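You operate a simulated robot arm through the tools that you are given. There is no shell and no other tool. Be economical: measure what you need, move in short steps, check, and stop when the job is done.

You run a simulated two-armed robot. Do the job below in one go: nothing can be reset, and whatever is moved stays where it is left.

Task
Put the wipe from the top of the coder bench on the bottom shelf of the wall rack. Then put one of the length tiles from the top of the tray bench on top of the box sleeve on the top of the deep bench. Then put the tile that says "Test" from the top of the deep bench in the inside of the suction box. Then take the pale bottle and put it on the floor of the tipper cradle. Then put two of the spout bottles from the top of the press bench on the bottom shelf of the wall rack. Then take the tamper on the top of the press bench and put it away on the top of the filling bench. Then pull the roll door open. The order counts. Set down upright: pale bottle, spout bottle.
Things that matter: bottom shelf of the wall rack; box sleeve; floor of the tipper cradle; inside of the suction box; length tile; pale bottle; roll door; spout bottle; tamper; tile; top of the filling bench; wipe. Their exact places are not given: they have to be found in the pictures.

It is judged by the outcome, as a careful person would: the job done as asked, and still so three seconds after it is handed in. It fails if anything else is knocked over, pushed out of place, dropped, spilled or broken.

Robot
Two 7-joint arms with two-finger parallel grippers on one trunk, on a base that drives. Base frame: it is fixed to the floor where the robot stands at the start and does not move with it; the origin is under the middle of the robot, x ahead of it, y to its left, z up; the surface under the hand at the start is at about z = 0.72. Units: m, rad, N and s.
The left shoulder is at the start at [0.02, 0.17, 1.078], the right one opposite. With the tool pointing down near the work surface each hand reaches from about 0.16 to 0.66 m from the robot's upright axis, wherever it stands, measured 20 degrees to its own side. Places, roughly: bottom shelf of the wall rack (25x127 cm) [0.32, -4.7, 0.44]; box sleeve (16x17x8 cm) [-0.4, -2.6, 0.8]; floor of the tipper cradle [2.3, -6.1, 0.9]; inside of the suction box (26x21 cm) [2.32, -3.2, 0.6]; length tile [-1.5, 0, 0.75]; pale bottle [-0.25, -2.5, 0.75]; roll door [8.2, 6.4, 0.7]; spout bottle (9x6x18 cm) [2.7, -6.1, 0.9]; tamper [2.5, -6.25, 0.75]; tile [-0.5, -1.5, 0.75]; top of the filling bench [7.2, -6.4, 0.8]; wipe (9x6x3 cm) [0.6, 0.1, 0.7]. Payload 3.8 kg a hand.
The TCP of each hand is the grasp point between the finger pads, 0.03 m short of the fingertips. In the tool frame z runs along the fingers and y along their closing line. The gripper opens to 0.11 m. The fingers are 0.02 m wide and 0.01 m thick; the gripper's body (0.048 by 0.112 m) begins 0.055 m behind the TCP.
Orientation is that of the tool frame in the base frame, as a unit quaternion [w, x, y, z]. With the fingers straight down and closing along the base's y, the tool's x points along the base's -x, its y along +y and its z along -z.

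Tools
- The arms move only by the tool servo_tool. It takes "left_steps", "right_steps" or both (then of equal length, played together; a hand with none holds still); each is a list of rows, each a list of 3 entries, a list of its own where there are three numbers: the finger opening in m, from 0 to 0.11, then the shift along the tool's x, y, z in m, then the turn, a rotation vector about the tool's x, y, z in rad. In form: [[claw, [dx, dy, dz], [rx, ry, rz]], ...]. A call has 1 to 8 rows; each row shifts and turns the commanded pose from where the row before left it, along the tool's axes as they then stand. Each row takes 0.2 s and may step no farther than 0.05 m and 0.15 rad from the row before; otherwise, or with a gripper value out of range, the whole call is refused. A pose out of reach is approached as far as the arm can. The call stops where the force on the tool passes 40 N (or 10 N more than at its start, if that is more) or the arm is blocked; 0.2 s more then pass. Each finger travels about 0.072 m/s and halts on what it meets, pressing with about 37 N; the grip force reading is that of the motor and also rises with nothing between the fingers. The clock runs only during rows and for 0.2 s after the last one: add rows that do not move to give the fingers time. The reply holds the time, the measured pose of the TCP, the force on the tool along the base axes, the opening and the grip force, in the units named above and with some noise, with the torque about the TCP (base axes, N m) and any sound that the robot's microphone picked up.
- Cameras (640 x 400 px; columns grow to the right, rows downward): "scene" is now at [0.1072, 0.0179, 1.2308]; the picture's right is [0.21, -0.98, 0.00], its down [-0.53, -0.11, -0.84] and it looks along [0.82, 0.18, -0.54] (base axes); focal length 295 px, centre (320, 200). "left" rides on the left gripper at [0.073, -0.017, -0.103] in its tool frame; the picture's right is [0.23, 0.97, 0.00], its down [-0.76, 0.18, -0.62] and it looks along [-0.61, 0.14, 0.78] (tool axes); focal length 222 px, centre (320, 200). "right" rides on the right gripper at [0.072, 0.017, -0.103] in its tool frame; the picture's right is [-0.23, 0.97, 0.00], its down [-0.76, -0.18, -0.62] and it looks along [-0.61, -0.14, 0.78] (tool axes); focal length 222 px, centre (320, 200).
- grab_frame(camera): a new picture of that camera. No time passes.
- lift_body(by): slides the trunk up (or, below 0, down) by that many m; the arms and the scene camera ride with it, the base frame stays. It gives what a move gives, with no picture.
- roll_base(legs): drives the robot by 1 to 6 legs, each [ahead, turn to the left] in m and rad, along the robot's own axes; the way and the turn of a leg run together, so that a leg with both is an arc; at most 1.5 m and 3.142 rad a leg. The arms and the cameras ride along, it lands a little off, and it stops where it bumps. It gives what a move gives.
- head_to(pan, tilt): turns the head with the scene camera to pan (to the left, within 1.396 rad either way) and tilt (down, from -0.506 to 1.204), counted from straight ahead of the robot. It gives what a move gives.
- locate(camera, pixels): for up to 12 pixels [column, row] of the newest picture of that camera ("zoom" is the newest enlarged one), the place [x, y, z] in the base frame of the surface seen there, good to about 0.003 m. No time passes.
- enlarge(camera, box): a new picture of the part [left, top, right, bottom] of that camera's present view, enlarged. No time passes.
- finish_job(): hands the job in; it is judged then, once.

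Work in short steps. Measure before you move; look again where a grasp or a placing could have gone wrong, and mend it. You have 145 turns and 198 pictures in all, those below and enlarged ones among them. Open the grippers and draw the arms clear of the work before you hand the job in, unless the task says otherwise.

The tools are called after "Emit:" by a JSON object that holds its "method" and its "body". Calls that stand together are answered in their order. servo_tool: Moves the arms, as the interface text tells. Its arguments: {"type":"object","properties":{"left_steps":{"type":"array","items":{"type":"array"}},"right_steps":{"type":"array","items":{"type":"array"}}},"required":[]} The other tools are called the same way: lift_body (by) slides the trunk up or down; roll_base (legs) drives the base; head_to (pan, tilt) turns the head that bears the scene camera; grab_frame (camera) takes a picture; locate (camera, pixels) gives the place of the surface under pixels of a picture; enlarge (camera, box) takes an enlarged picture of a part of a camera's view; finish_job () hands the job in.

At the start:

```text
clock: 0.0
left_tool_pos: [0.5027, 0.3226, 0.928]
left_tool_rot: [-0.001, -0.001, 1.0, -0.001]
left_contact_force: [0.4, 0.1, -0.3]
left_ft_torque: [0.0, -0.01, 0.05]
left_width: 0.1099
left_gripper_force: 0.1
right_tool_pos: [0.4817, -0.0766, 1.0312]
right_tool_rot: [0.0, 0.0, 1.0, 0.0]
right_contact_force: [-0.5, -0.7, 1.1]
right_ft_torque: [-0.02, 0.01, 0.0]
right_width: 0.11
right_gripper_force: 0.0
trunk travel left (down, up): [-0.175, 0.395]
robot x, y, heading: [-0.0021, -0.001, -0.002]
head pan, tilt: [0.211, 0.572]
```

scene: 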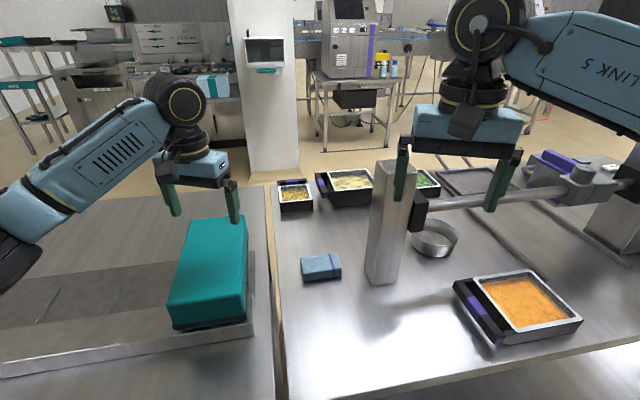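
right: 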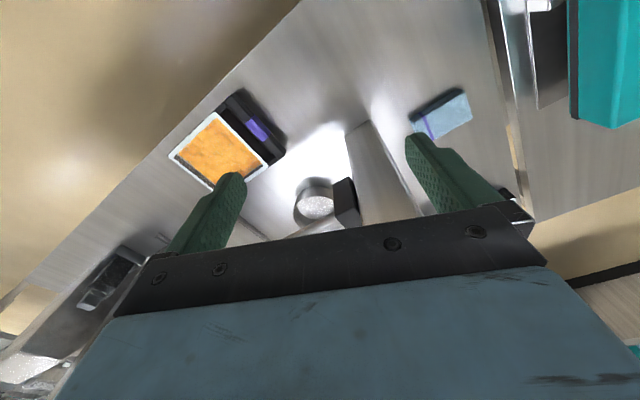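
left: 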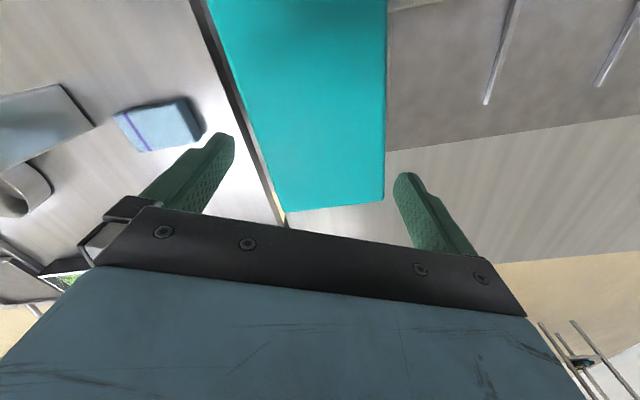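

The wipe looks like the light blue block near (321,267) in the scene picture. I locate its corners and surroundings.

Emit:
{"method": "locate", "body": {"camera": "scene", "pixels": [[321, 262], [303, 260], [336, 255], [341, 268], [306, 277], [322, 281], [385, 280], [372, 270], [270, 260], [245, 300], [240, 230], [290, 330]]}}

Emit:
{"method": "enlarge", "body": {"camera": "scene", "box": [260, 220, 420, 320]}}

```text
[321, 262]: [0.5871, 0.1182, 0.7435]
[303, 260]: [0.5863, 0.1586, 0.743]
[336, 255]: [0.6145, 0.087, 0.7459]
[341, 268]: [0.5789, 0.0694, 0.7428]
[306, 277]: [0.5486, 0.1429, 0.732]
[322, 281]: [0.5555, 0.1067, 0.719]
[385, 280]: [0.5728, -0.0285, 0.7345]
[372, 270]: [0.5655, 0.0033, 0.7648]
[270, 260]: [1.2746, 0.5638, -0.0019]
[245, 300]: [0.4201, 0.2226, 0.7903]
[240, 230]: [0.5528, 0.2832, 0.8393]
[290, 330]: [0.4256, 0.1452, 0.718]
```

```text
4.00 times, centred on (340, 270) of scene
```

zoom: 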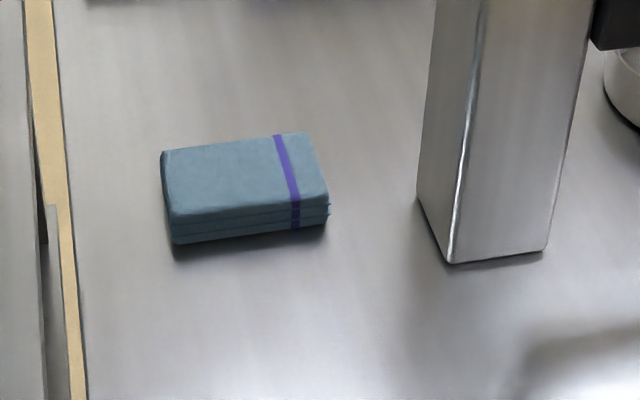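

I measure the wipe's corners exactly.

Emit:
{"method": "locate", "body": {"camera": "zoom", "pixels": [[168, 156], [306, 138], [325, 193], [174, 213], [245, 175], [460, 30], [420, 195]]}}

```text
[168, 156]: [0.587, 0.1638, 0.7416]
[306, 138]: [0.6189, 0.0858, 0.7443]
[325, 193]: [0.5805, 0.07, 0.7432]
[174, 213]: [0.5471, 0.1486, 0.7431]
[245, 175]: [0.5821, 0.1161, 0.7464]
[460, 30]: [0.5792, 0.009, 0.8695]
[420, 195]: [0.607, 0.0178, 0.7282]
```

Before choosing a grasp, I look to the right to see what the wall rack is like.

Emit:
{"method": "head_to", "body": {"pan": -1.39, "tilt": 0.2}}

Emit:
{"method": "grab_frame", "body": {"camera": "scene"}}

Emit:
{"method": "enlarge", "body": {"camera": "scene", "box": [220, 120, 420, 245]}}

```text
clock: 1.7
left_tool_pos: [0.5022, 0.323, 0.9288]
left_tool_rot: [0.0, -0.001, 1.0, 0.0]
left_contact_force: [-0.6, -0.1, 0.2]
left_ft_torque: [-0.01, -0.03, 0.0]
left_width: 0.1098
left_gripper_force: 0.1
right_tool_pos: [0.4807, -0.0757, 1.0304]
right_tool_rot: [0.0, 0.0, 1.0, 0.0]
right_contact_force: [0.8, 0.6, -0.4]
right_ft_torque: [-0.01, 0.0, 0.0]
right_width: 0.1101
right_gripper_force: 0.1
trunk travel left (down, up): [-0.175, 0.395]
robot x, y, heading: [0.0045, 0.005, -0.0]
head pan, tilt: [-1.389, 0.201]
```

```text
193 pictures are left
```

scene: 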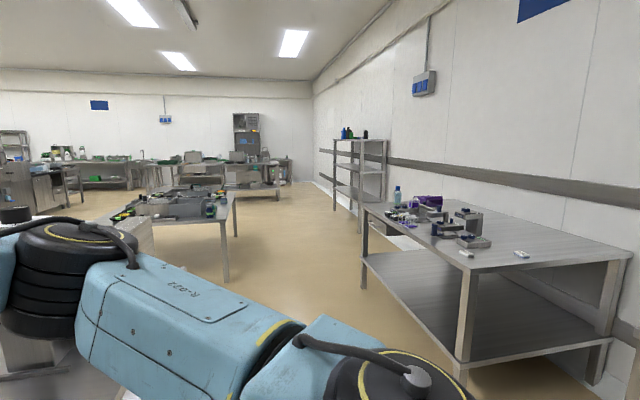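

```text
3.20 times, centred on (320, 182) of scene
```

zoom: 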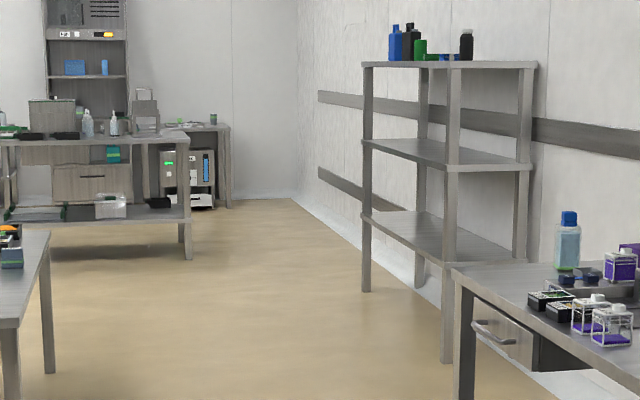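

The rack has open shelves. I measure it and the route.

Emit:
{"method": "locate", "body": {"camera": "zoom", "pixels": [[366, 215], [455, 265], [428, 232], [370, 143], [452, 165], [530, 162], [410, 215], [230, 280], [447, 355], [365, 290], [185, 255], [48, 345]]}}

Emit:
{"method": "locate", "body": {"camera": "scene", "pixels": [[367, 206], [458, 270], [632, 256], [235, 192], [225, 280], [396, 195], [466, 255], [521, 253], [430, 200], [110, 215], [286, 180], [160, 205]]}}

```text
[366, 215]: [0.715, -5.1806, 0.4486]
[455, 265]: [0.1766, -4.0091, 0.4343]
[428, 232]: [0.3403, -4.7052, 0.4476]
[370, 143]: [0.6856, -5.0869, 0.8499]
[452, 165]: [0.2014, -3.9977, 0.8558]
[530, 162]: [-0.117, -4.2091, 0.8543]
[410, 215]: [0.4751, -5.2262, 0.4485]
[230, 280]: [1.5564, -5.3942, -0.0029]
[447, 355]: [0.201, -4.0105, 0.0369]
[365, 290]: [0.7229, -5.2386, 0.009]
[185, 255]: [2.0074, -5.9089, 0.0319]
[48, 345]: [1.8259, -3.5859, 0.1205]
```

```text
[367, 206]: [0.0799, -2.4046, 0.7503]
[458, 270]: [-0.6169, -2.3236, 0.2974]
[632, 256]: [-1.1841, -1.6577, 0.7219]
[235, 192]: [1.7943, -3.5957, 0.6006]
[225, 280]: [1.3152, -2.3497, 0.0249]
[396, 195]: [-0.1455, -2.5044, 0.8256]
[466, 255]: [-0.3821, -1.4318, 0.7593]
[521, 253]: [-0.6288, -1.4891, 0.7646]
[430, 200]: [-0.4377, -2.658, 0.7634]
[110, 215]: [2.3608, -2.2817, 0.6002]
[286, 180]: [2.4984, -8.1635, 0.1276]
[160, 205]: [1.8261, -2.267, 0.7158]
```

Rack: bottom shelf at 0.448, next at 0.855, front edge from (0.20,-4.0) to (0.72,-5.2). I'll grasp the wipe across its long axis with the left tool tilted 45° forward so that it can be set flat on the shelf. First I move the right arm aside and the left over it with yaw.

Emit:
{"method": "servo_tool", "body": {"left_steps": [[0.11, [0, -0.048, 0], [0, 0, 0]], [0.11, [0, -0.048, 0], [0, 0, 0]], [0.11, [0, -0.048, 0], [0, 0, 0]], [0.11, [0, -0.048, 0], [0, 0, 0]], [0.11, [0, -0.048, 0], [0, 0, 0]], [0.11, [0, 0, 0], [0, 0, -0.131]], [0.11, [0, 0, 0], [0, 0, -0.131]], [0.11, [0, 0, 0], [0, 0, -0.131]]], "right_steps": [[0.11, [0.03, -0.035, 0], [0, 0, 0]], [0.11, [0.03, -0.035, 0], [0, 0, 0]], [0.11, [0.03, -0.035, 0], [0, 0, 0]], [0.11, [0.03, -0.035, 0], [0, 0, 0]], [0.11, [0.03, -0.035, 0], [0, 0, 0]], [0.11, [0, 0, 0], [0, 0, 0]], [0.11, [0, 0, 0], [0, 0, 0]], [0.11, [0, 0, 0], [0, 0, 0]]]}}

Emit:
{"method": "servo_tool", "body": {"left_steps": [[0.11, [0, 0, 0], [0, -0.131, 0]], [0.11, [0, 0, 0], [0, -0.131, 0]], [0.11, [0, 0, 0], [0, -0.131, 0]], [0.11, [0, 0, 0], [0, -0.131, 0]], [0.11, [0, 0, 0], [0, -0.131, 0]], [0.11, [0, 0, 0], [0, -0.131, 0]]]}}

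Emit:
{"method": "grab_frame", "body": {"camera": "left"}}

```text
clock: 3.5
left_tool_pos: [0.5021, 0.0823, 0.9278]
left_tool_rot: [-0.001, -0.198, 0.98, 0.0]
left_contact_force: [1.0, -0.7, 0.3]
left_ft_torque: [0.01, 0.0, 0.01]
left_width: 0.11
left_gripper_force: 0.3
right_tool_pos: [0.3309, -0.2526, 1.0299]
right_tool_rot: [0.0, 0.0, 1.0, 0.0]
right_contact_force: [0.9, -1.2, 0.8]
right_ft_torque: [0.0, -0.01, 0.01]
right_width: 0.1096
right_gripper_force: 0.1
trunk travel left (down, up): [-0.175, 0.395]
robot x, y, heading: [-0.0004, -0.0036, -0.001]
head pan, tilt: [-1.389, 0.201]
```

```text
clock: 4.9
left_tool_pos: [0.5019, 0.0832, 0.9287]
left_tool_rot: [0.376, -0.18, 0.906, 0.075]
left_contact_force: [0.1, -0.4, 0.2]
left_ft_torque: [-0.03, -0.01, 0.01]
left_width: 0.1102
left_gripper_force: 0.0
right_tool_pos: [0.3304, -0.2521, 1.0307]
right_tool_rot: [0.0, 0.0, 1.0, 0.0]
right_contact_force: [0.5, 0.7, 0.1]
right_ft_torque: [0.01, 0.02, 0.0]
right_width: 0.11
right_gripper_force: 0.0
trunk travel left (down, up): [-0.175, 0.395]
robot x, y, heading: [-0.0025, 0.001, -0.003]
head pan, tilt: [-1.389, 0.201]
```

```text
191 pictures are left
```

left: 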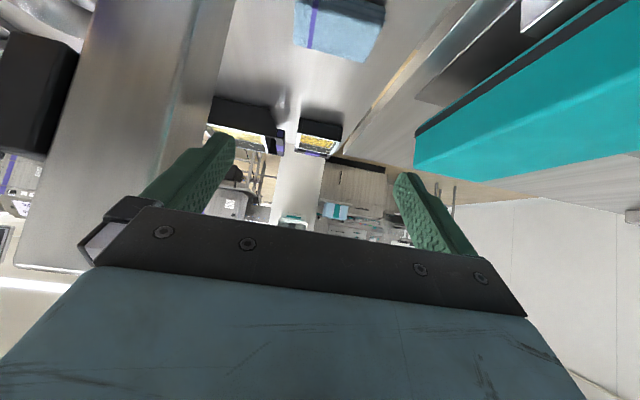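

I move to a pre-grasp about 8 cm behind the wipe along the tool axis.

Emit:
{"method": "servo_tool", "body": {"left_steps": [[0.11, [0.0385, 0, 0], [0, 0, 0]], [0.11, [0.0385, 0, 0], [0, 0, 0]], [0.11, [0, 0, 0.048], [0, 0, 0]], [0.11, [0, 0, 0.0475], [0, 0, 0]]]}}

Emit:
{"method": "head_to", "body": {"pan": 0.2, "tilt": 0.6}}

Emit:
{"method": "grab_frame", "body": {"camera": "left"}}

Emit:
{"method": "enlarge", "body": {"camera": "scene", "box": [200, 150, 440, 300]}}

```text
clock: 5.9
left_tool_pos: [0.5144, 0.0876, 0.8063]
left_tool_rot: [0.375, -0.181, 0.906, 0.075]
left_contact_force: [0.3, -0.7, 1.0]
left_ft_torque: [0.02, 0.01, 0.01]
left_width: 0.1102
left_gripper_force: 0.1
right_tool_pos: [0.3297, -0.2528, 1.0298]
right_tool_rot: [0.001, 0.0, 1.0, 0.001]
right_contact_force: [0.7, -0.3, -0.5]
right_ft_torque: [0.05, 0.0, 0.01]
right_width: 0.1098
right_gripper_force: 0.1
trunk travel left (down, up): [-0.175, 0.395]
robot x, y, heading: [0.0008, 0.002, -0.001]
head pan, tilt: [-1.389, 0.201]
```

```text
clock: 7.5
left_tool_pos: [0.514, 0.0872, 0.8063]
left_tool_rot: [0.375, -0.18, 0.906, 0.074]
left_contact_force: [-0.2, -0.7, 0.1]
left_ft_torque: [0.01, 0.0, 0.01]
left_width: 0.11
left_gripper_force: 0.0
right_tool_pos: [0.3309, -0.252, 1.0289]
right_tool_rot: [0.0, 0.0, 1.0, 0.0]
right_contact_force: [-0.9, 0.4, 0.3]
right_ft_torque: [-0.01, -0.04, 0.03]
right_width: 0.1104
right_gripper_force: 0.0
trunk travel left (down, up): [-0.175, 0.395]
robot x, y, heading: [0.0035, -0.0025, 0.0]
head pan, tilt: [0.201, 0.6]
```

```text
190 pictures are left
```

left: 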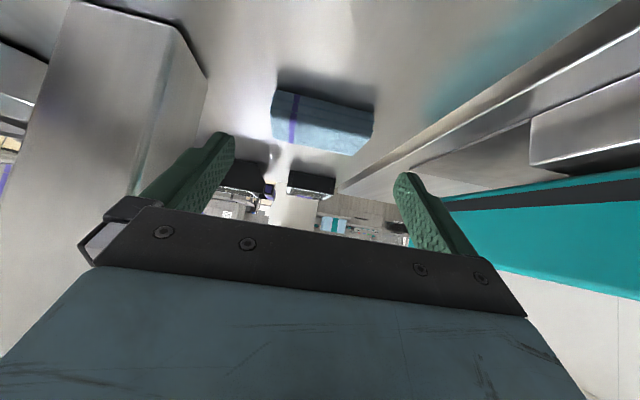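

```text
2.67 times, centred on (320, 225) of scene
```

zoom: 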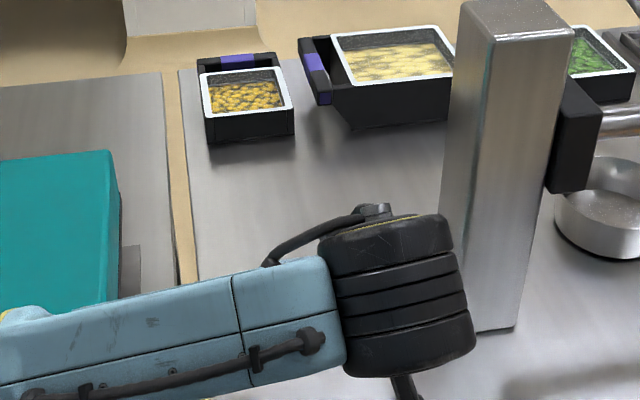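

I measure the wipe from the left camera, and the wrist cylinder versus the column to confirm clearance.

Emit:
{"method": "locate", "body": {"camera": "left", "pixels": [[277, 92], [373, 112], [272, 133], [366, 152], [205, 80], [170, 150], [320, 120]]}}

Emit:
{"method": "locate", "body": {"camera": "zoom", "pixels": [[465, 335], [450, 230], [400, 250], [472, 290], [490, 310], [445, 180], [515, 320]]}}

```text
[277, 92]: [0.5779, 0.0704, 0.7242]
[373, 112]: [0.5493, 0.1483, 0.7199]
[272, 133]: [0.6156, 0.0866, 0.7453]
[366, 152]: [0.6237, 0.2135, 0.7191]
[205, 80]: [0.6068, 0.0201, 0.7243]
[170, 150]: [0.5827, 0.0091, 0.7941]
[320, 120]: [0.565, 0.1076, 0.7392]
```

```text
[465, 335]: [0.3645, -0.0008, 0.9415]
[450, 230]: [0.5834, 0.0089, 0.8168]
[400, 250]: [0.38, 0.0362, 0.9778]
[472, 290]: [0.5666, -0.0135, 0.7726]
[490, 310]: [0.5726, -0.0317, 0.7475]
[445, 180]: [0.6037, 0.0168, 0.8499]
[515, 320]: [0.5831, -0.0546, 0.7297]
```

Alignment within about 1 mm. I advance 8 cm along the tool and close.

Emit:
{"method": "servo_tool", "body": {"left_steps": [[0.11, [0, 0, 0.04], [0, 0, 0]], [0.11, [0, 0, 0.03], [0, 0, 0]], [0.11, [0, 0, 0.01], [0, 0, 0]], [0.05, [0, 0, 0], [0, 0, 0]], [0.05, [0, 0, 0], [0, 0, 0]], [0.05, [0, 0, 0], [0, 0, 0]]]}}

Emit:
{"method": "grab_frame", "body": {"camera": "left"}}

```text
clock: 8.9
left_tool_pos: [0.5668, 0.1099, 0.7499]
left_tool_rot: [0.375, -0.181, 0.906, 0.076]
left_contact_force: [-0.7, 0.4, 0.7]
left_ft_torque: [0.01, 0.02, 0.04]
left_width: 0.089
left_gripper_force: 37.0
right_tool_pos: [0.3318, -0.2517, 1.0306]
right_tool_rot: [0.0, 0.0, 1.0, 0.0]
right_contact_force: [-0.2, 0.8, 0.6]
right_ft_torque: [-0.02, 0.0, 0.0]
right_width: 0.1102
right_gripper_force: 0.0
trunk travel left (down, up): [-0.175, 0.395]
robot x, y, heading: [0.0023, -0.0, 0.0]
head pan, tilt: [0.201, 0.6]
```

```text
188 pictures are left
```

left: 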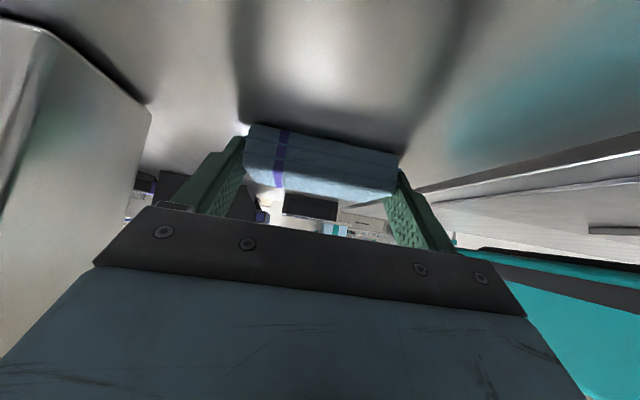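

Wipe held (0.089 m). Lift straight up then draw back.

Emit:
{"method": "servo_tool", "body": {"left_steps": [[0.05, [-0.03, 0, -0.03], [0, 0, 0]], [0.05, [-0.03, 0, -0.03], [0, 0, 0]], [0.05, [-0.03, 0, -0.03], [0, 0, 0]], [0.05, [-0.03, 0, -0.03], [0, 0, 0]], [0.05, [0.033, 0, -0.033], [0, 0, 0]], [0.05, [0.033, 0, -0.033], [0, 0, 0]], [0.05, [0.033, 0, -0.033], [0, 0, 0]]]}}

Emit:
{"method": "head_to", "body": {"pan": -0.9, "tilt": 0.7}}

Emit:
{"method": "grab_frame", "body": {"camera": "scene"}}

```text
clock: 10.5
left_tool_pos: [0.4368, 0.0562, 0.9192]
left_tool_rot: [0.375, -0.181, 0.906, 0.075]
left_contact_force: [-0.6, -0.1, -1.3]
left_ft_torque: [0.0, -0.02, -0.03]
left_width: 0.0891
left_gripper_force: 36.9
right_tool_pos: [0.3312, -0.2525, 1.0288]
right_tool_rot: [-0.001, 0.0, 1.0, -0.001]
right_contact_force: [1.1, 0.2, -0.1]
right_ft_torque: [0.01, 0.0, 0.01]
right_width: 0.1099
right_gripper_force: 0.0
trunk travel left (down, up): [-0.175, 0.395]
robot x, y, heading: [-0.0004, -0.003, -0.001]
head pan, tilt: [0.201, 0.6]
```

```text
clock: 11.9
left_tool_pos: [0.4361, 0.0547, 0.9196]
left_tool_rot: [0.376, -0.181, 0.906, 0.075]
left_contact_force: [-0.4, 0.1, -0.5]
left_ft_torque: [0.01, 0.03, 0.01]
left_width: 0.0889
left_gripper_force: 37.0
right_tool_pos: [0.3302, -0.2536, 1.0297]
right_tool_rot: [0.0, 0.001, 1.0, 0.0]
right_contact_force: [-0.5, 0.4, -0.3]
right_ft_torque: [0.0, 0.02, 0.05]
right_width: 0.1101
right_gripper_force: 0.0
trunk travel left (down, up): [-0.175, 0.395]
robot x, y, heading: [0.0009, 0.0028, 0.002]
head pan, tilt: [-0.901, 0.7]
```

```text
187 pictures are left
```

scene: 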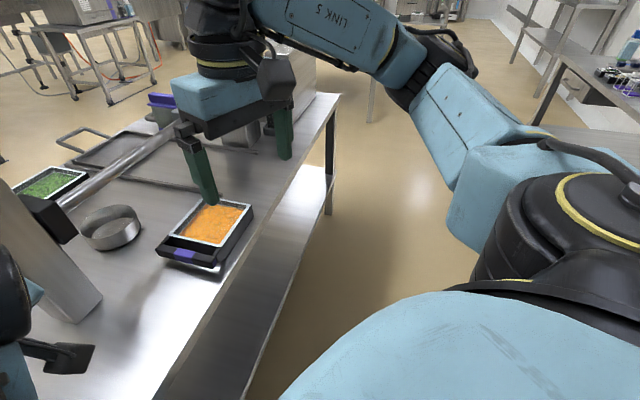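

I need the bench edges for planning the drive; I locate the coder bench's corner and front edge.

Emit:
{"method": "locate", "body": {"camera": "scene", "pixels": [[337, 97], [275, 225], [160, 385], [326, 210], [380, 240], [545, 60], [556, 78], [575, 65], [420, 180], [370, 115], [500, 60], [330, 330]]}}

Emit:
{"method": "head_to", "body": {"pan": -1.39, "tilt": 0.6}}

Emit:
{"method": "grab_frame", "body": {"camera": "scene"}}

```text
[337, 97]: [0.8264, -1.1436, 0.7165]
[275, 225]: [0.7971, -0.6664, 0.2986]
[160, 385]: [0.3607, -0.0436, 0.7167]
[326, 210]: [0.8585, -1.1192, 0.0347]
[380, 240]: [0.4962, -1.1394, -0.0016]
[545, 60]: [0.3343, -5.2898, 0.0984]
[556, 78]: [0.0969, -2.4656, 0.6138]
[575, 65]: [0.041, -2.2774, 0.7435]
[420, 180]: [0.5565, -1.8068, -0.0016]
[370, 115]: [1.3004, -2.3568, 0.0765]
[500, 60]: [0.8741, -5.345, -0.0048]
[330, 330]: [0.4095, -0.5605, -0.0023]
```

```text
clock: 12.8
left_tool_pos: [0.4372, 0.0576, 0.92]
left_tool_rot: [0.375, -0.181, 0.906, 0.075]
left_contact_force: [-1.1, 0.2, -0.9]
left_ft_torque: [0.0, 0.05, 0.02]
left_width: 0.0891
left_gripper_force: 37.3
right_tool_pos: [0.3305, -0.2524, 1.03]
right_tool_rot: [0.0, 0.0, 1.0, 0.0]
right_contact_force: [0.0, 0.4, -0.6]
right_ft_torque: [-0.03, -0.01, -0.01]
right_width: 0.1101
right_gripper_force: 0.1
trunk travel left (down, up): [-0.175, 0.395]
robot x, y, heading: [-0.0052, 0.0008, 0.004]
head pan, tilt: [-1.389, 0.6]
```

```text
186 pictures are left
```

scene: 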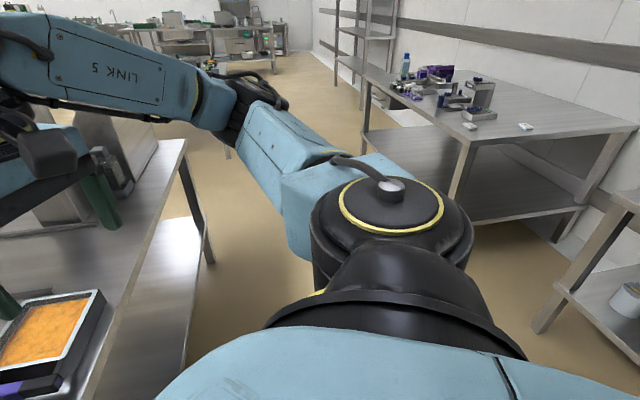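

Everything is laid out along a diagonal (u≈(0.39,-0.92), n≈(0.92,0.39)); corridor n from -0.86 to 0.28. I back up, turn along u and drive along the corridor, then turn to face the rack.

Emit:
{"method": "roll_base", "body": {"legs": [[-0.3, 0], [0, -1.17], [1.36, 0], [1.36, 0]]}}

```text
clock: 30.6
left_tool_pos: [1.0038, -2.8937, 0.92]
left_tool_rot: [0.354, 0.352, 0.854, -0.146]
left_contact_force: [-0.4, 0.9, -0.9]
left_ft_torque: [0.01, -0.01, 0.02]
left_width: 0.089
left_gripper_force: 37.4
right_tool_pos: [0.679, -2.9139, 1.0295]
right_tool_rot: [0.0, 0.555, 0.832, 0.0]
right_contact_force: [-0.2, 0.8, 0.1]
right_ft_torque: [0.0, -0.02, -0.02]
right_width: 0.11
right_gripper_force: 0.1
trunk travel left (down, up): [-0.175, 0.395]
robot x, y, heading: [0.7837, -2.5131, -1.174]
head pan, tilt: [-1.389, 0.6]
```

On track. Continue 1.33 m, then turn to face the rack, lower the trunk and look.

Emit:
{"method": "roll_base", "body": {"legs": [[1.33, 0], [0, -1.559]]}}

Emit:
{"method": "head_to", "body": {"pan": 0.0, "tilt": 0.55}}

Emit:
{"method": "grab_frame", "body": {"camera": "scene"}}

```text
clock: 41.1
left_tool_pos: [0.927, -3.9664, 0.9215]
left_tool_rot: [0.149, 0.851, 0.359, -0.353]
left_contact_force: [0.1, 0.6, -0.5]
left_ft_torque: [0.01, -0.01, -0.01]
left_width: 0.0891
left_gripper_force: 37.0
right_tool_pos: [0.9044, -3.6422, 1.0298]
right_tool_rot: [0.0, 0.98, 0.2, 0.0]
right_contact_force: [0.9, 0.7, -0.4]
right_ft_torque: [0.02, -0.01, -0.03]
right_width: 0.1099
right_gripper_force: 0.2
trunk travel left (down, up): [-0.175, 0.395]
robot x, y, heading: [1.3094, -3.7421, -2.735]
head pan, tilt: [-1.389, 0.6]
```

```text
clock: 42.7
left_tool_pos: [0.9268, -3.9667, 0.9197]
left_tool_rot: [0.151, 0.851, 0.36, -0.352]
left_contact_force: [0.2, 0.8, -0.1]
left_ft_torque: [0.01, -0.02, 0.03]
left_width: 0.0891
left_gripper_force: 37.0
right_tool_pos: [0.9026, -3.6425, 1.0302]
right_tool_rot: [0.001, 0.98, 0.201, 0.0]
right_contact_force: [0.1, -0.5, -0.5]
right_ft_torque: [-0.01, 0.0, 0.01]
right_width: 0.1101
right_gripper_force: 0.1
trunk travel left (down, up): [-0.175, 0.395]
robot x, y, heading: [1.3081, -3.7418, -2.738]
head pan, tilt: [0.0, 0.55]
```

```text
185 pictures are left
```

scene: 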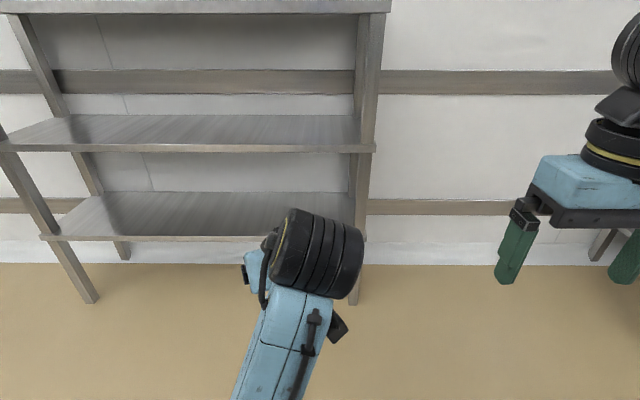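

The rack is squarely ahead. I lower the trunk and the left hand so that it can enter below the middle shelf.

Emit:
{"method": "lift_body", "body": {"by": -0.17}}

Emit:
{"method": "servo_tool", "body": {"left_steps": [[0.05, [0.03, 0, 0.03], [0, 0, 0]], [0.05, [0.03, 0, 0.03], [0, 0, 0]], [0.05, [0.03, 0, 0.03], [0, 0, 0]], [0.05, [0.03, 0, 0.03], [0, 0, 0]], [0.05, [0.03, 0, 0.03], [0, 0, 0]]]}}

Emit:
{"method": "grab_frame", "body": {"camera": "scene"}}

```text
clock: 44.6
left_tool_pos: [0.9264, -3.9658, 0.7507]
left_tool_rot: [0.148, 0.851, 0.359, -0.353]
left_contact_force: [0.6, 0.8, -0.4]
left_ft_torque: [0.01, 0.01, -0.02]
left_width: 0.0891
left_gripper_force: 36.9
right_tool_pos: [0.9027, -3.6412, 0.8607]
right_tool_rot: [0.0, 0.98, 0.201, 0.0]
right_contact_force: [-0.4, 0.6, 0.3]
right_ft_torque: [-0.01, 0.01, 0.0]
right_width: 0.11
right_gripper_force: 0.0
trunk travel left (down, up): [-0.005, 0.565]
robot x, y, heading: [1.3072, -3.7429, -2.736]
head pan, tilt: [0.0, 0.55]
```

```text
clock: 45.8
left_tool_pos: [0.919, -3.9828, 0.5447]
left_tool_rot: [0.154, 0.846, 0.359, -0.362]
left_contact_force: [-1.0, 0.6, -0.3]
left_ft_torque: [0.0, -0.01, 0.02]
left_width: 0.089
left_gripper_force: 37.4
right_tool_pos: [0.8984, -3.6493, 0.859]
right_tool_rot: [-0.004, 0.98, 0.201, 0.004]
right_contact_force: [-0.1, 0.1, -0.9]
right_ft_torque: [-0.01, 0.01, 0.04]
right_width: 0.1098
right_gripper_force: 0.1
trunk travel left (down, up): [-0.005, 0.565]
robot x, y, heading: [1.3067, -3.7469, -2.736]
head pan, tilt: [0.0, 0.55]
```

```text
184 pictures are left
```

scene: 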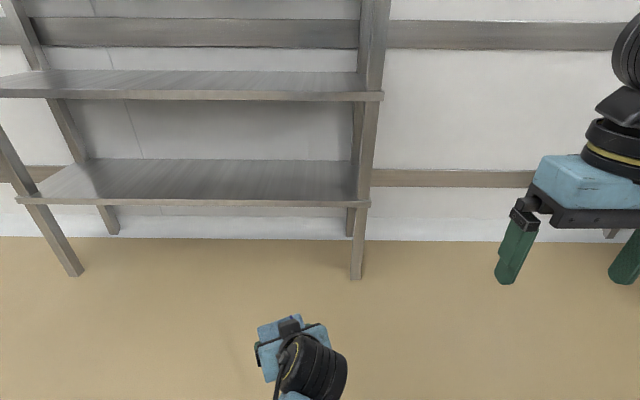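

I measure the bottom shelf's front edge and posts from here.

Emit:
{"method": "locate", "body": {"camera": "scene", "pixels": [[40, 200], [200, 203], [345, 203], [200, 165], [300, 180], [365, 180], [150, 93], [340, 95], [380, 95], [120, 165]]}}

Emit:
{"method": "grab_frame", "body": {"camera": "left"}}

```text
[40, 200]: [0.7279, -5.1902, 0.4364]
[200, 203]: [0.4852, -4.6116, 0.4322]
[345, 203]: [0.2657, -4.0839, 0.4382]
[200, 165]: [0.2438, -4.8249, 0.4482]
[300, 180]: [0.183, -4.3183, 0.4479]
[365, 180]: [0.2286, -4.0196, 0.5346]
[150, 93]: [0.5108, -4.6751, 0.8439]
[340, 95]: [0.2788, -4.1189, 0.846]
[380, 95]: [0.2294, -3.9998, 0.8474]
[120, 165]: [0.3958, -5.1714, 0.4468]
```

```text
183 pictures are left
```

left: 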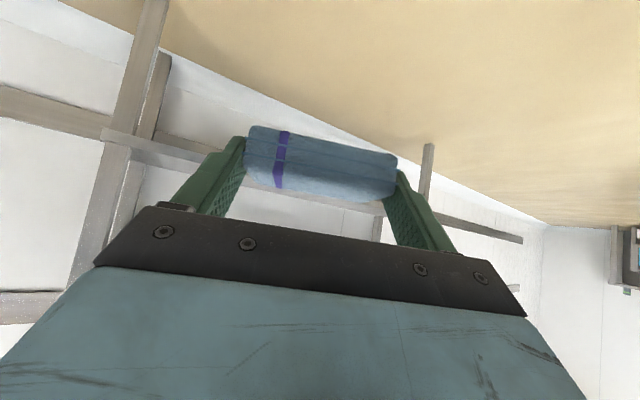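

I drive 0.60 m ahead; the wipe's bottom (≈0.51) stays above the shelf (0.448).

Emit:
{"method": "roll_base", "body": {"legs": [[0.6, 0]]}}

Emit:
{"method": "grab_frame", "body": {"camera": "scene"}}

```text
clock: 49.1
left_tool_pos: [0.374, -4.2135, 0.5403]
left_tool_rot: [0.153, 0.849, 0.357, -0.359]
left_contact_force: [0.0, -0.5, -0.2]
left_ft_torque: [0.0, -0.01, 0.01]
left_width: 0.0891
left_gripper_force: 37.0
right_tool_pos: [0.3528, -3.8822, 0.8595]
right_tool_rot: [-0.004, 0.98, 0.2, 0.003]
right_contact_force: [-0.2, 0.3, -0.1]
right_ft_torque: [0.04, -0.03, 0.04]
right_width: 0.11
right_gripper_force: 0.0
trunk travel left (down, up): [-0.005, 0.565]
robot x, y, heading: [0.7588, -3.977, -2.741]
head pan, tilt: [0.0, 0.55]
```

```text
182 pictures are left
```

scene: 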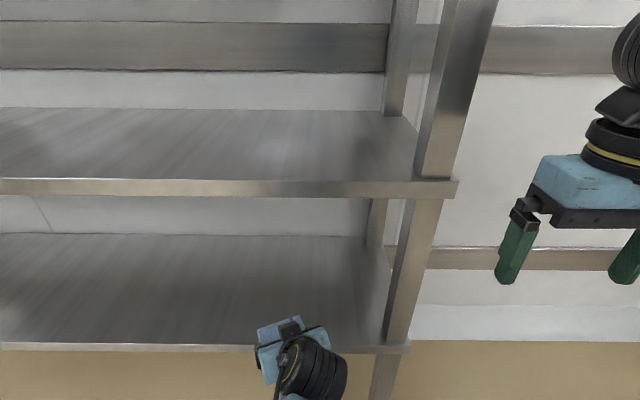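

Fine. I push 0.145 m inward along the tool's horizontal heading and check.

Emit:
{"method": "servo_tool", "body": {"left_steps": [[0.05, [-0.034, 0, 0.034], [0, 0, 0]], [0.05, [-0.034, 0, 0.034], [0, 0, 0]], [0.05, [-0.034, 0, 0.034], [0, 0, 0]], [0.05, [0, 0, 0], [0, 0, 0]]]}}

Emit:
{"method": "grab_frame", "body": {"camera": "left"}}

```text
clock: 50.1
left_tool_pos: [0.2746, -4.3153, 0.5493]
left_tool_rot: [0.158, 0.846, 0.356, -0.364]
left_contact_force: [0.6, 0.2, -1.1]
left_ft_torque: [0.02, 0.0, 0.0]
left_width: 0.089
left_gripper_force: 37.5
right_tool_pos: [0.3566, -3.8745, 0.8592]
right_tool_rot: [-0.001, 0.98, 0.199, 0.001]
right_contact_force: [-1.1, -0.4, -0.2]
right_ft_torque: [0.0, 0.03, -0.03]
right_width: 0.11
right_gripper_force: 0.1
trunk travel left (down, up): [-0.005, 0.565]
robot x, y, heading: [0.7599, -3.979, -2.741]
head pan, tilt: [0.0, 0.55]
```

```text
181 pictures are left
```

left: 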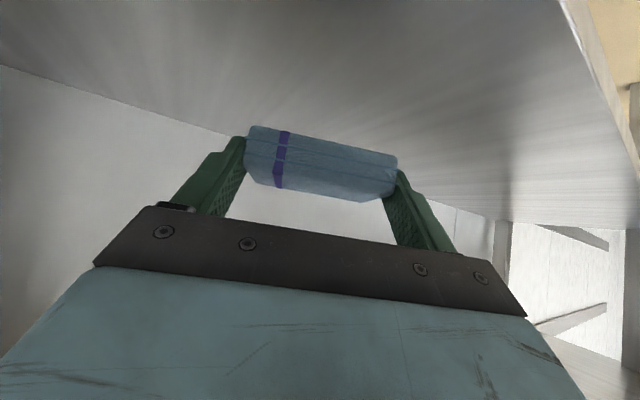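

TCP is over the shelf (n=-1.41). I lower 6.5 cm.

Emit:
{"method": "servo_tool", "body": {"left_steps": [[0.05, [0.0165, 0, 0.0165], [0, 0, 0]], [0.05, [0.0165, 0, 0.0165], [0, 0, 0]], [0.05, [0.0135, 0, 0.0135], [0, 0, 0]], [0.05, [0, 0, 0], [0, 0, 0]]]}}

Emit:
{"method": "grab_frame", "body": {"camera": "left"}}

```text
clock: 51.1
left_tool_pos: [0.2725, -4.3163, 0.4837]
left_tool_rot: [0.158, 0.846, 0.356, -0.364]
left_contact_force: [0.0, -1.3, -0.2]
left_ft_torque: [0.01, 0.0, -0.01]
left_width: 0.0888
left_gripper_force: 36.8
right_tool_pos: [0.3567, -3.8747, 0.8601]
right_tool_rot: [-0.001, 0.98, 0.2, 0.0]
right_contact_force: [1.0, 0.7, -0.8]
right_ft_torque: [-0.03, 0.02, -0.01]
right_width: 0.1101
right_gripper_force: 0.1
trunk travel left (down, up): [-0.005, 0.565]
robot x, y, heading: [0.7612, -3.976, -2.737]
head pan, tilt: [0.0, 0.55]
```

```text
180 pictures are left
```

left: 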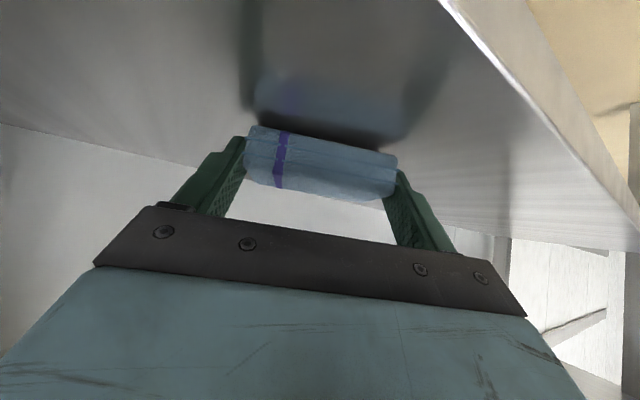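

Just above the shelf; I lower 3 mm, open, and withdraw along the tool axis.

Emit:
{"method": "servo_tool", "body": {"left_steps": [[0.05, [0.002, 0, 0.002], [0, 0, 0]], [0.11, [0, 0, 0], [0, 0, 0]], [0.11, [0, 0, 0], [0, 0, 0]], [0.11, [0, 0, -0.02], [0, 0, 0]], [0.11, [0, 0, -0.04], [0, 0, 0]], [0.11, [0.0, 0, -0.04], [0, 0, 0]], [0.11, [0.025, 0, -0.03], [0, 0, 0]]]}}

Emit:
{"method": "grab_frame", "body": {"camera": "left"}}

```text
clock: 52.8
left_tool_pos: [0.3438, -4.2513, 0.5562]
left_tool_rot: [0.17, 0.841, 0.355, -0.372]
left_contact_force: [-0.1, 0.9, -0.1]
left_ft_torque: [0.01, -0.02, 0.03]
left_width: 0.1097
left_gripper_force: 0.1
right_tool_pos: [0.3516, -3.8808, 0.8586]
right_tool_rot: [-0.003, 0.98, 0.2, 0.004]
right_contact_force: [0.6, 0.2, 0.5]
right_ft_torque: [0.0, 0.01, 0.01]
right_width: 0.11
right_gripper_force: 0.0
trunk travel left (down, up): [-0.005, 0.565]
robot x, y, heading: [0.7595, -3.978, -2.741]
head pan, tilt: [0.0, 0.55]
```

```text
179 pictures are left
```

left: 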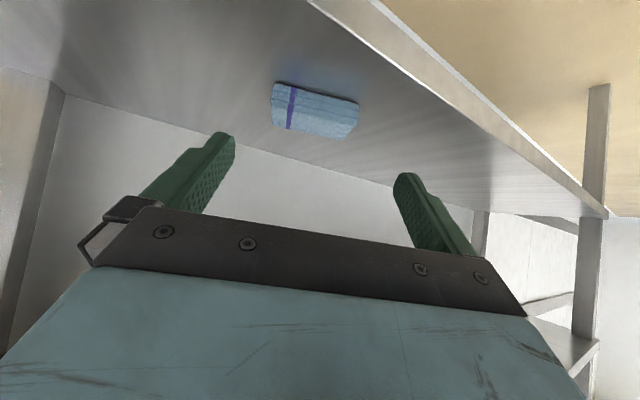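

The wipe lies flat on the shelf. I back out, raise the trunk, and drive back up the corridor toward the tray bench.

Emit:
{"method": "roll_base", "body": {"legs": [[-0.6, 0]]}}

Emit:
{"method": "lift_body", "body": {"by": 0.17}}

Emit:
{"method": "servo_tool", "body": {"left_steps": [[0.11, [-0.03, 0, -0.03], [0, 0.14, 0]], [0.11, [-0.03, 0, -0.03], [0, 0.14, 0]], [0.11, [-0.03, 0, -0.03], [0, 0.14, 0.13]], [0.11, [0, 0, -0.04], [0, 0.13, 0.13]], [0.11, [0, 0, -0.04], [0, 0.13, 0.13]], [0.11, [0, 0, -0.04], [0, 0.1, 0]]]}}

Emit:
{"method": "roll_base", "body": {"legs": [[0, -1.57], [1.3, 0], [1.3, 0], [1.3, 0]]}}

Emit:
{"method": "head_to", "body": {"pan": 0.8, "tilt": 0.45}}

Emit:
{"method": "grab_frame", "body": {"camera": "scene"}}

```text
clock: 56.1
left_tool_pos: [0.8854, -4.0191, 0.5541]
left_tool_rot: [0.166, 0.844, 0.348, -0.372]
left_contact_force: [0.2, -0.2, -0.1]
left_ft_torque: [0.0, 0.01, 0.02]
left_width: 0.1099
left_gripper_force: 0.1
right_tool_pos: [0.8959, -3.6486, 0.8586]
right_tool_rot: [-0.004, 0.981, 0.195, 0.004]
right_contact_force: [0.4, 0.3, 0.7]
right_ft_torque: [0.02, 0.03, 0.01]
right_width: 0.1101
right_gripper_force: 0.1
trunk travel left (down, up): [-0.005, 0.565]
robot x, y, heading: [1.3054, -3.7461, -2.753]
head pan, tilt: [0.0, 0.55]
```

```text
clock: 58.0
left_tool_pos: [0.8884, -4.015, 0.7292]
left_tool_rot: [0.17, 0.842, 0.347, -0.375]
left_contact_force: [-0.1, -0.1, -0.5]
left_ft_torque: [-0.01, 0.01, 0.03]
left_width: 0.1099
left_gripper_force: 0.0
right_tool_pos: [0.8993, -3.6428, 1.0298]
right_tool_rot: [0.001, 0.981, 0.195, 0.0]
right_contact_force: [-0.7, 0.0, -0.1]
right_ft_torque: [-0.02, 0.0, 0.02]
right_width: 0.1102
right_gripper_force: 0.1
trunk travel left (down, up): [-0.175, 0.395]
robot x, y, heading: [1.3004, -3.7466, -2.753]
head pan, tilt: [0.0, 0.55]
```

```text
refused: row 3 steps farther than a row can; nothing moved
```

```text
clock: 80.6
left_tool_pos: [-0.6075, 0.2006, 0.7289]
left_tool_rot: [-0.135, 0.851, -0.327, -0.389]
left_contact_force: [-0.8, -0.6, -0.3]
left_ft_torque: [-0.04, 0.03, 0.0]
left_width: 0.1101
left_gripper_force: 0.0
right_tool_pos: [-0.2348, 0.2075, 1.0295]
right_tool_rot: [-0.001, 0.846, -0.533, 0.0]
right_contact_force: [-0.3, -0.5, 0.7]
right_ft_torque: [0.01, 0.02, 0.0]
right_width: 0.1101
right_gripper_force: 0.1
trunk travel left (down, up): [-0.175, 0.395]
robot x, y, heading: [-0.3196, -0.1987, 2.019]
head pan, tilt: [0.0, 0.55]
```

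```text
clock: 81.8
left_tool_pos: [-0.6089, 0.2004, 0.7284]
left_tool_rot: [-0.135, 0.85, -0.327, -0.391]
left_contact_force: [0.2, 0.3, -0.1]
left_ft_torque: [0.01, -0.01, 0.03]
left_width: 0.11
left_gripper_force: 0.1
right_tool_pos: [-0.235, 0.2069, 1.0306]
right_tool_rot: [0.0, 0.847, -0.532, 0.001]
right_contact_force: [-0.7, 0.2, 0.5]
right_ft_torque: [0.04, 0.01, 0.02]
right_width: 0.11
right_gripper_force: 0.0
trunk travel left (down, up): [-0.175, 0.395]
robot x, y, heading: [-0.3189, -0.2004, 2.016]
head pan, tilt: [0.799, 0.45]
```

```text
178 pictures are left
```

scene: 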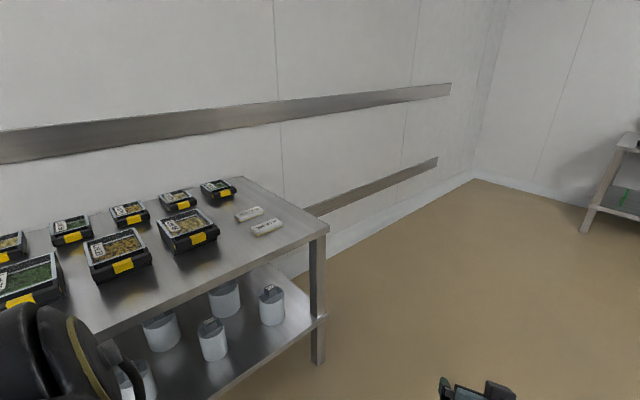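

The tray bench shows two whitish tiles near (250,213) and (267,227). I enlarge them and locate.

Emit:
{"method": "enlarge", "body": {"camera": "scene", "box": [210, 185, 306, 245]}}

Emit:
{"method": "locate", "body": {"camera": "scene", "pixels": [[249, 214], [267, 227], [328, 228], [105, 340], [240, 180], [220, 185], [190, 230], [200, 295]]}}

Emit:
{"method": "servo_tool", "body": {"left_steps": [[0.11, [-0.03, 0, -0.03], [0, 0.14, 0]], [0.11, [-0.03, 0, -0.03], [0, 0.14, 0]], [0.11, [-0.03, 0, -0.03], [0, 0.14, 0]], [0.11, [0, 0, -0.04], [0, 0.13, 0]], [0.11, [0, 0, -0.04], [0, 0.13, 0]], [0.11, [0, 0, -0.04], [0, 0.1, 0]]]}}

```text
6.67 times, centred on (258, 215) of scene
```

zoom: 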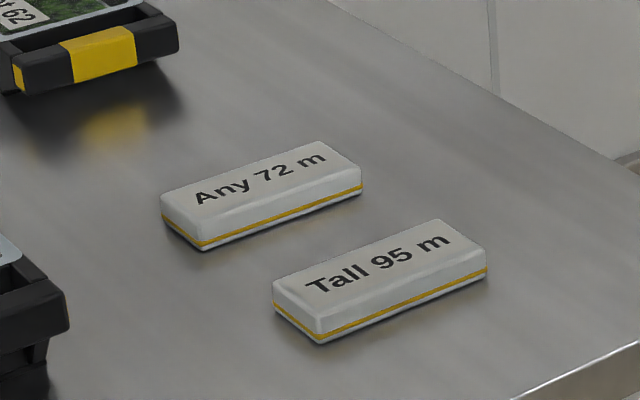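

```text
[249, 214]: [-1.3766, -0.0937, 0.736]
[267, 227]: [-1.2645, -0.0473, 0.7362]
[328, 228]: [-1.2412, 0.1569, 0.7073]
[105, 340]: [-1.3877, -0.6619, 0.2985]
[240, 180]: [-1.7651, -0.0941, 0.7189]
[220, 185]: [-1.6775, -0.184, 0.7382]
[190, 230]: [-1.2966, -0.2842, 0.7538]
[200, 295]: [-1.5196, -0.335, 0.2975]
```

```text
clock: 83.2
left_tool_pos: [-0.6245, 0.2839, 0.8717]
left_tool_rot: [-0.003, 0.934, -0.356, -0.034]
left_contact_force: [0.2, -0.1, -0.7]
left_ft_torque: [0.01, 0.05, 0.02]
left_width: 0.1098
left_gripper_force: 0.0
left hand out of reach, approached as far as the arm can: row 4, 5, 6
right_tool_pos: [-0.2351, 0.2078, 1.0299]
right_tool_rot: [0.001, 0.846, -0.533, 0.0]
right_contact_force: [0.0, -1.2, -0.5]
right_ft_torque: [0.0, 0.01, -0.01]
right_width: 0.11
right_gripper_force: 0.2
trunk travel left (down, up): [-0.175, 0.395]
robot x, y, heading: [-0.3191, -0.2003, 2.014]
head pan, tilt: [0.799, 0.45]
```

I take "Tall 95 m". I locate its top corners and bench edge.

Emit:
{"method": "locate", "body": {"camera": "zoom", "pixels": [[280, 285], [432, 225], [480, 250], [322, 312], [380, 265], [168, 200], [310, 145], [355, 178], [205, 235], [560, 380]]}}

```text
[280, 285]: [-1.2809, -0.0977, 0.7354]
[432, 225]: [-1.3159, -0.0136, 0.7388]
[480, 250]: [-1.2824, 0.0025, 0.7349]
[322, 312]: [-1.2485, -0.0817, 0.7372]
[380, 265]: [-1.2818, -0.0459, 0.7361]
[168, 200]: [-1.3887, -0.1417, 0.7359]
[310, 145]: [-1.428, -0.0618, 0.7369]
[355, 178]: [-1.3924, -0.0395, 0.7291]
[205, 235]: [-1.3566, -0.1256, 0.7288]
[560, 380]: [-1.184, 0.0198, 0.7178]
```

I drive to face the tray bench with the tile ahead-left for the left hand.

Emit:
{"method": "roll_base", "body": {"legs": [[0, -0.045], [0.63, 0], [0, 1.57], [0.32, 0]]}}

Emit:
{"method": "servo_tool", "body": {"left_steps": [[0.11, [0, 0, 0], [0, 0, -0.146]], [0.11, [0, 0, 0], [0, 0, -0.146]], [0.11, [0, 0, 0], [0, 0, -0.146]], [0.11, [0, 0, 0], [0, 0, -0.146]], [0.11, [0, 0, 0], [0, 0, -0.146]], [0.11, [0, 0, 0], [0, 0, -0.146]], [0.11, [0, 0, 0], [0, 0, -0.146]], [0.11, [0, 0, 0], [0, 0, -0.146]]]}}

Emit:
{"method": "head_to", "body": {"pan": 0.2, "tilt": 0.7}}

Emit:
{"method": "grab_frame", "body": {"camera": "scene"}}

Emit:
{"method": "grab_frame", "body": {"camera": "left"}}

```text
clock: 92.6
left_tool_pos: [-1.3598, 0.0035, 0.87]
left_tool_rot: [0.026, 0.925, 0.377, -0.027]
left_contact_force: [-0.2, 0.3, -0.1]
left_ft_torque: [-0.03, 0.01, -0.01]
left_width: 0.1102
left_gripper_force: 0.0
right_tool_pos: [-1.2568, 0.3894, 1.0288]
right_tool_rot: [-0.001, 0.983, 0.186, 0.0]
right_contact_force: [0.4, -0.2, -0.5]
right_ft_torque: [0.0, 0.0, 0.02]
right_width: 0.1099
right_gripper_force: 0.0
trunk travel left (down, up): [-0.175, 0.395]
robot x, y, heading: [-0.8569, 0.2714, -2.772]
head pan, tilt: [0.799, 0.45]
```

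```text
clock: 94.4
left_tool_pos: [-1.3595, 0.003, 0.8699]
left_tool_rot: [0.006, 0.563, 0.826, -0.036]
left_contact_force: [-1.1, 0.6, -0.2]
left_ft_torque: [-0.01, 0.02, 0.0]
left_width: 0.1099
left_gripper_force: 0.1
right_tool_pos: [-1.2564, 0.3891, 1.0299]
right_tool_rot: [0.0, 0.983, 0.186, 0.0]
right_contact_force: [0.4, -0.5, -0.7]
right_ft_torque: [0.03, 0.01, 0.01]
right_width: 0.1096
right_gripper_force: 0.1
trunk travel left (down, up): [-0.175, 0.395]
robot x, y, heading: [-0.8556, 0.2771, -2.769]
head pan, tilt: [0.799, 0.45]
```

```text
clock: 95.4
left_tool_pos: [-1.3611, 0.0049, 0.8704]
left_tool_rot: [0.006, 0.565, 0.824, -0.037]
left_contact_force: [-0.2, -0.8, 0.3]
left_ft_torque: [0.0, 0.02, -0.06]
left_width: 0.1099
left_gripper_force: 0.1
right_tool_pos: [-1.2552, 0.3907, 1.0307]
right_tool_rot: [0.0, 0.983, 0.186, 0.0]
right_contact_force: [0.5, 0.1, -0.1]
right_ft_torque: [0.01, 0.02, 0.0]
right_width: 0.1101
right_gripper_force: 0.1
trunk travel left (down, up): [-0.175, 0.395]
robot x, y, heading: [-0.8552, 0.2724, -2.763]
head pan, tilt: [0.201, 0.7]
```

```text
176 pictures are left
```

scene: 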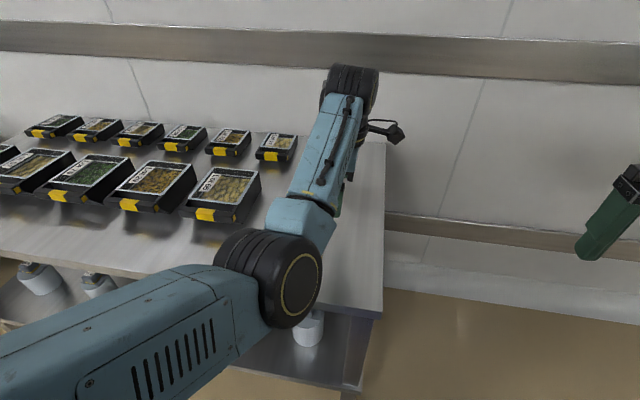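

```text
175 pictures are left
```

left: 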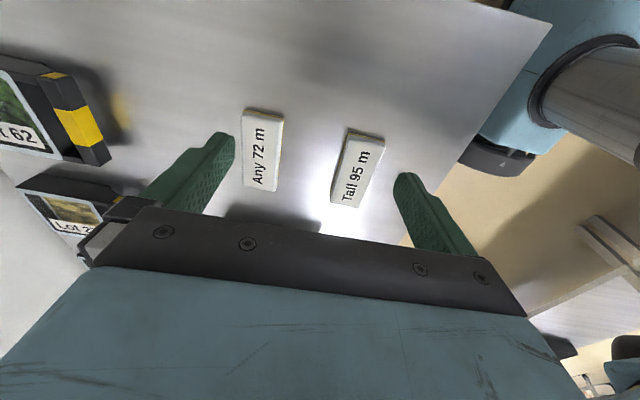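

Tool y lies along n already. I level the tool and move over "Tall 95 m", stopping ~5 cm high, then check.

Emit:
{"method": "servo_tool", "body": {"left_steps": [[0.08, [0, 0, 0], [-0.054, 0.052, 0]], [0.08, [-0.039, 0.027, 0], [0, 0, 0]], [0.08, [-0.039, 0.0274, 0], [0, 0, 0]], [0.08, [0, 0, 0.04], [0, 0, 0]], [0.08, [0, 0, 0.03], [0, 0, 0]], [0.08, [0, 0, 0], [0, 0, 0]]]}}

Emit:
{"method": "grab_frame", "body": {"camera": "left"}}

```text
clock: 96.8
left_tool_pos: [-1.3234, -0.0697, 0.7707]
left_tool_rot: [-0.001, 0.564, 0.826, 0.0]
left_contact_force: [0.5, -0.8, 0.4]
left_ft_torque: [-0.01, -0.02, 0.02]
left_width: 0.0801
left_gripper_force: 0.1
left hand out of reach, approached as far as the arm can: row 1, 2, 3
right_tool_pos: [-1.2563, 0.3895, 1.0299]
right_tool_rot: [-0.001, 0.983, 0.186, 0.0]
right_contact_force: [-0.4, 0.2, 0.3]
right_ft_torque: [0.01, 0.03, -0.01]
right_width: 0.1099
right_gripper_force: 0.1
trunk travel left (down, up): [-0.175, 0.395]
robot x, y, heading: [-0.8573, 0.2769, -2.768]
head pan, tilt: [0.201, 0.7]
```

```text
174 pictures are left
```

left: 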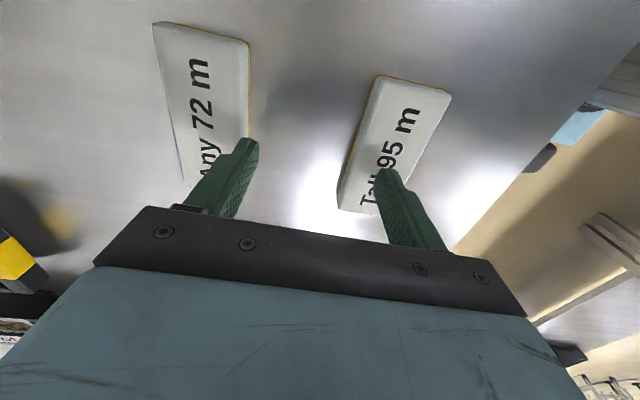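

It fell short earlier since the commanded pose was out of reach. I lift 3 cm and shift +y 4.7 cm.

Emit:
{"method": "servo_tool", "body": {"left_steps": [[0.08, [0, 0, -0.03], [0, 0, 0]], [0.08, [0.005, 0.0467, 0], [0, 0, 0]], [0.08, [0, 0, 0], [0, 0, 0]]]}}

Emit:
{"method": "grab_frame", "body": {"camera": "left"}}

```text
clock: 97.6
left_tool_pos: [-1.295, -0.0718, 0.8052]
left_tool_rot: [-0.001, 0.554, 0.833, -0.015]
left_contact_force: [0.0, 0.1, 0.1]
left_ft_torque: [-0.03, 0.02, 0.06]
left_width: 0.08
left_gripper_force: 0.1
left hand out of reach, approached as far as the arm can: row 2
right_tool_pos: [-1.2567, 0.3894, 1.0294]
right_tool_rot: [0.0, 0.983, 0.186, 0.0]
right_contact_force: [0.5, 0.9, -0.3]
right_ft_torque: [0.01, 0.01, 0.02]
right_width: 0.11
right_gripper_force: 0.0
trunk travel left (down, up): [-0.175, 0.395]
robot x, y, heading: [-0.8535, 0.2752, -2.766]
head pan, tilt: [0.201, 0.7]
```

```text
173 pictures are left
```

left: 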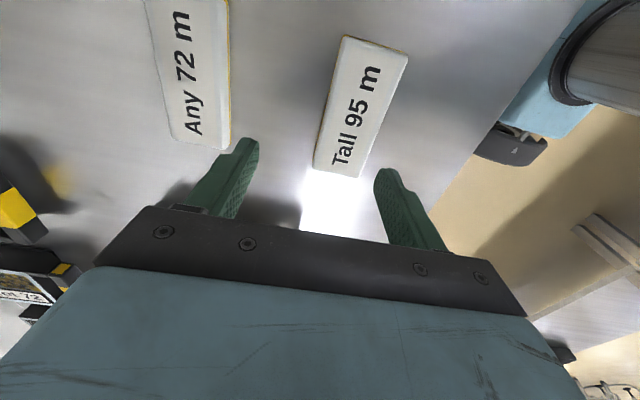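

The wrist yaw seems near its limit. I raise the hand and turn the base 0.3 rad left to ease the yaw.

Emit:
{"method": "servo_tool", "body": {"left_steps": [[0.08, [0, 0, -0.05], [0, 0, 0]], [0.08, [0, 0, 0], [0, 0, 0.15]], [0.08, [0, 0, 0], [0, 0, 0.15]]]}}

Emit:
{"method": "roll_base", "body": {"legs": [[0, 0.3]]}}

```text
clock: 98.4
left_tool_pos: [-1.3143, -0.0664, 0.8269]
left_tool_rot: [0.002, 0.681, 0.733, -0.003]
left_contact_force: [0.4, -0.6, -0.1]
left_ft_torque: [0.02, -0.04, 0.01]
left_width: 0.0801
left_gripper_force: 0.0
left hand out of reach, approached as far as the arm can: row 1
right_tool_pos: [-1.2561, 0.3897, 1.0296]
right_tool_rot: [0.0, 0.983, 0.186, 0.001]
right_contact_force: [0.7, 0.5, -0.1]
right_ft_torque: [0.02, -0.01, -0.01]
right_width: 0.1101
right_gripper_force: 0.0
trunk travel left (down, up): [-0.175, 0.395]
robot x, y, heading: [-0.8572, 0.2762, -2.775]
head pan, tilt: [0.201, 0.7]
```

```text
clock: 99.8
left_tool_pos: [-1.1951, -0.1847, 0.8281]
left_tool_rot: [0.001, 0.565, 0.825, -0.002]
left_contact_force: [0.2, 0.1, -0.7]
left_ft_torque: [0.02, -0.03, 0.02]
left_width: 0.08
left_gripper_force: 0.0
right_tool_pos: [-1.2719, 0.2682, 1.0299]
right_tool_rot: [0.0, 0.945, 0.328, 0.0]
right_contact_force: [-0.4, -0.6, -0.2]
right_ft_torque: [0.0, -0.04, -0.03]
right_width: 0.1101
right_gripper_force: 0.1
trunk travel left (down, up): [-0.175, 0.395]
robot x, y, heading: [-0.8571, 0.2737, -2.475]
head pan, tilt: [0.201, 0.7]
```

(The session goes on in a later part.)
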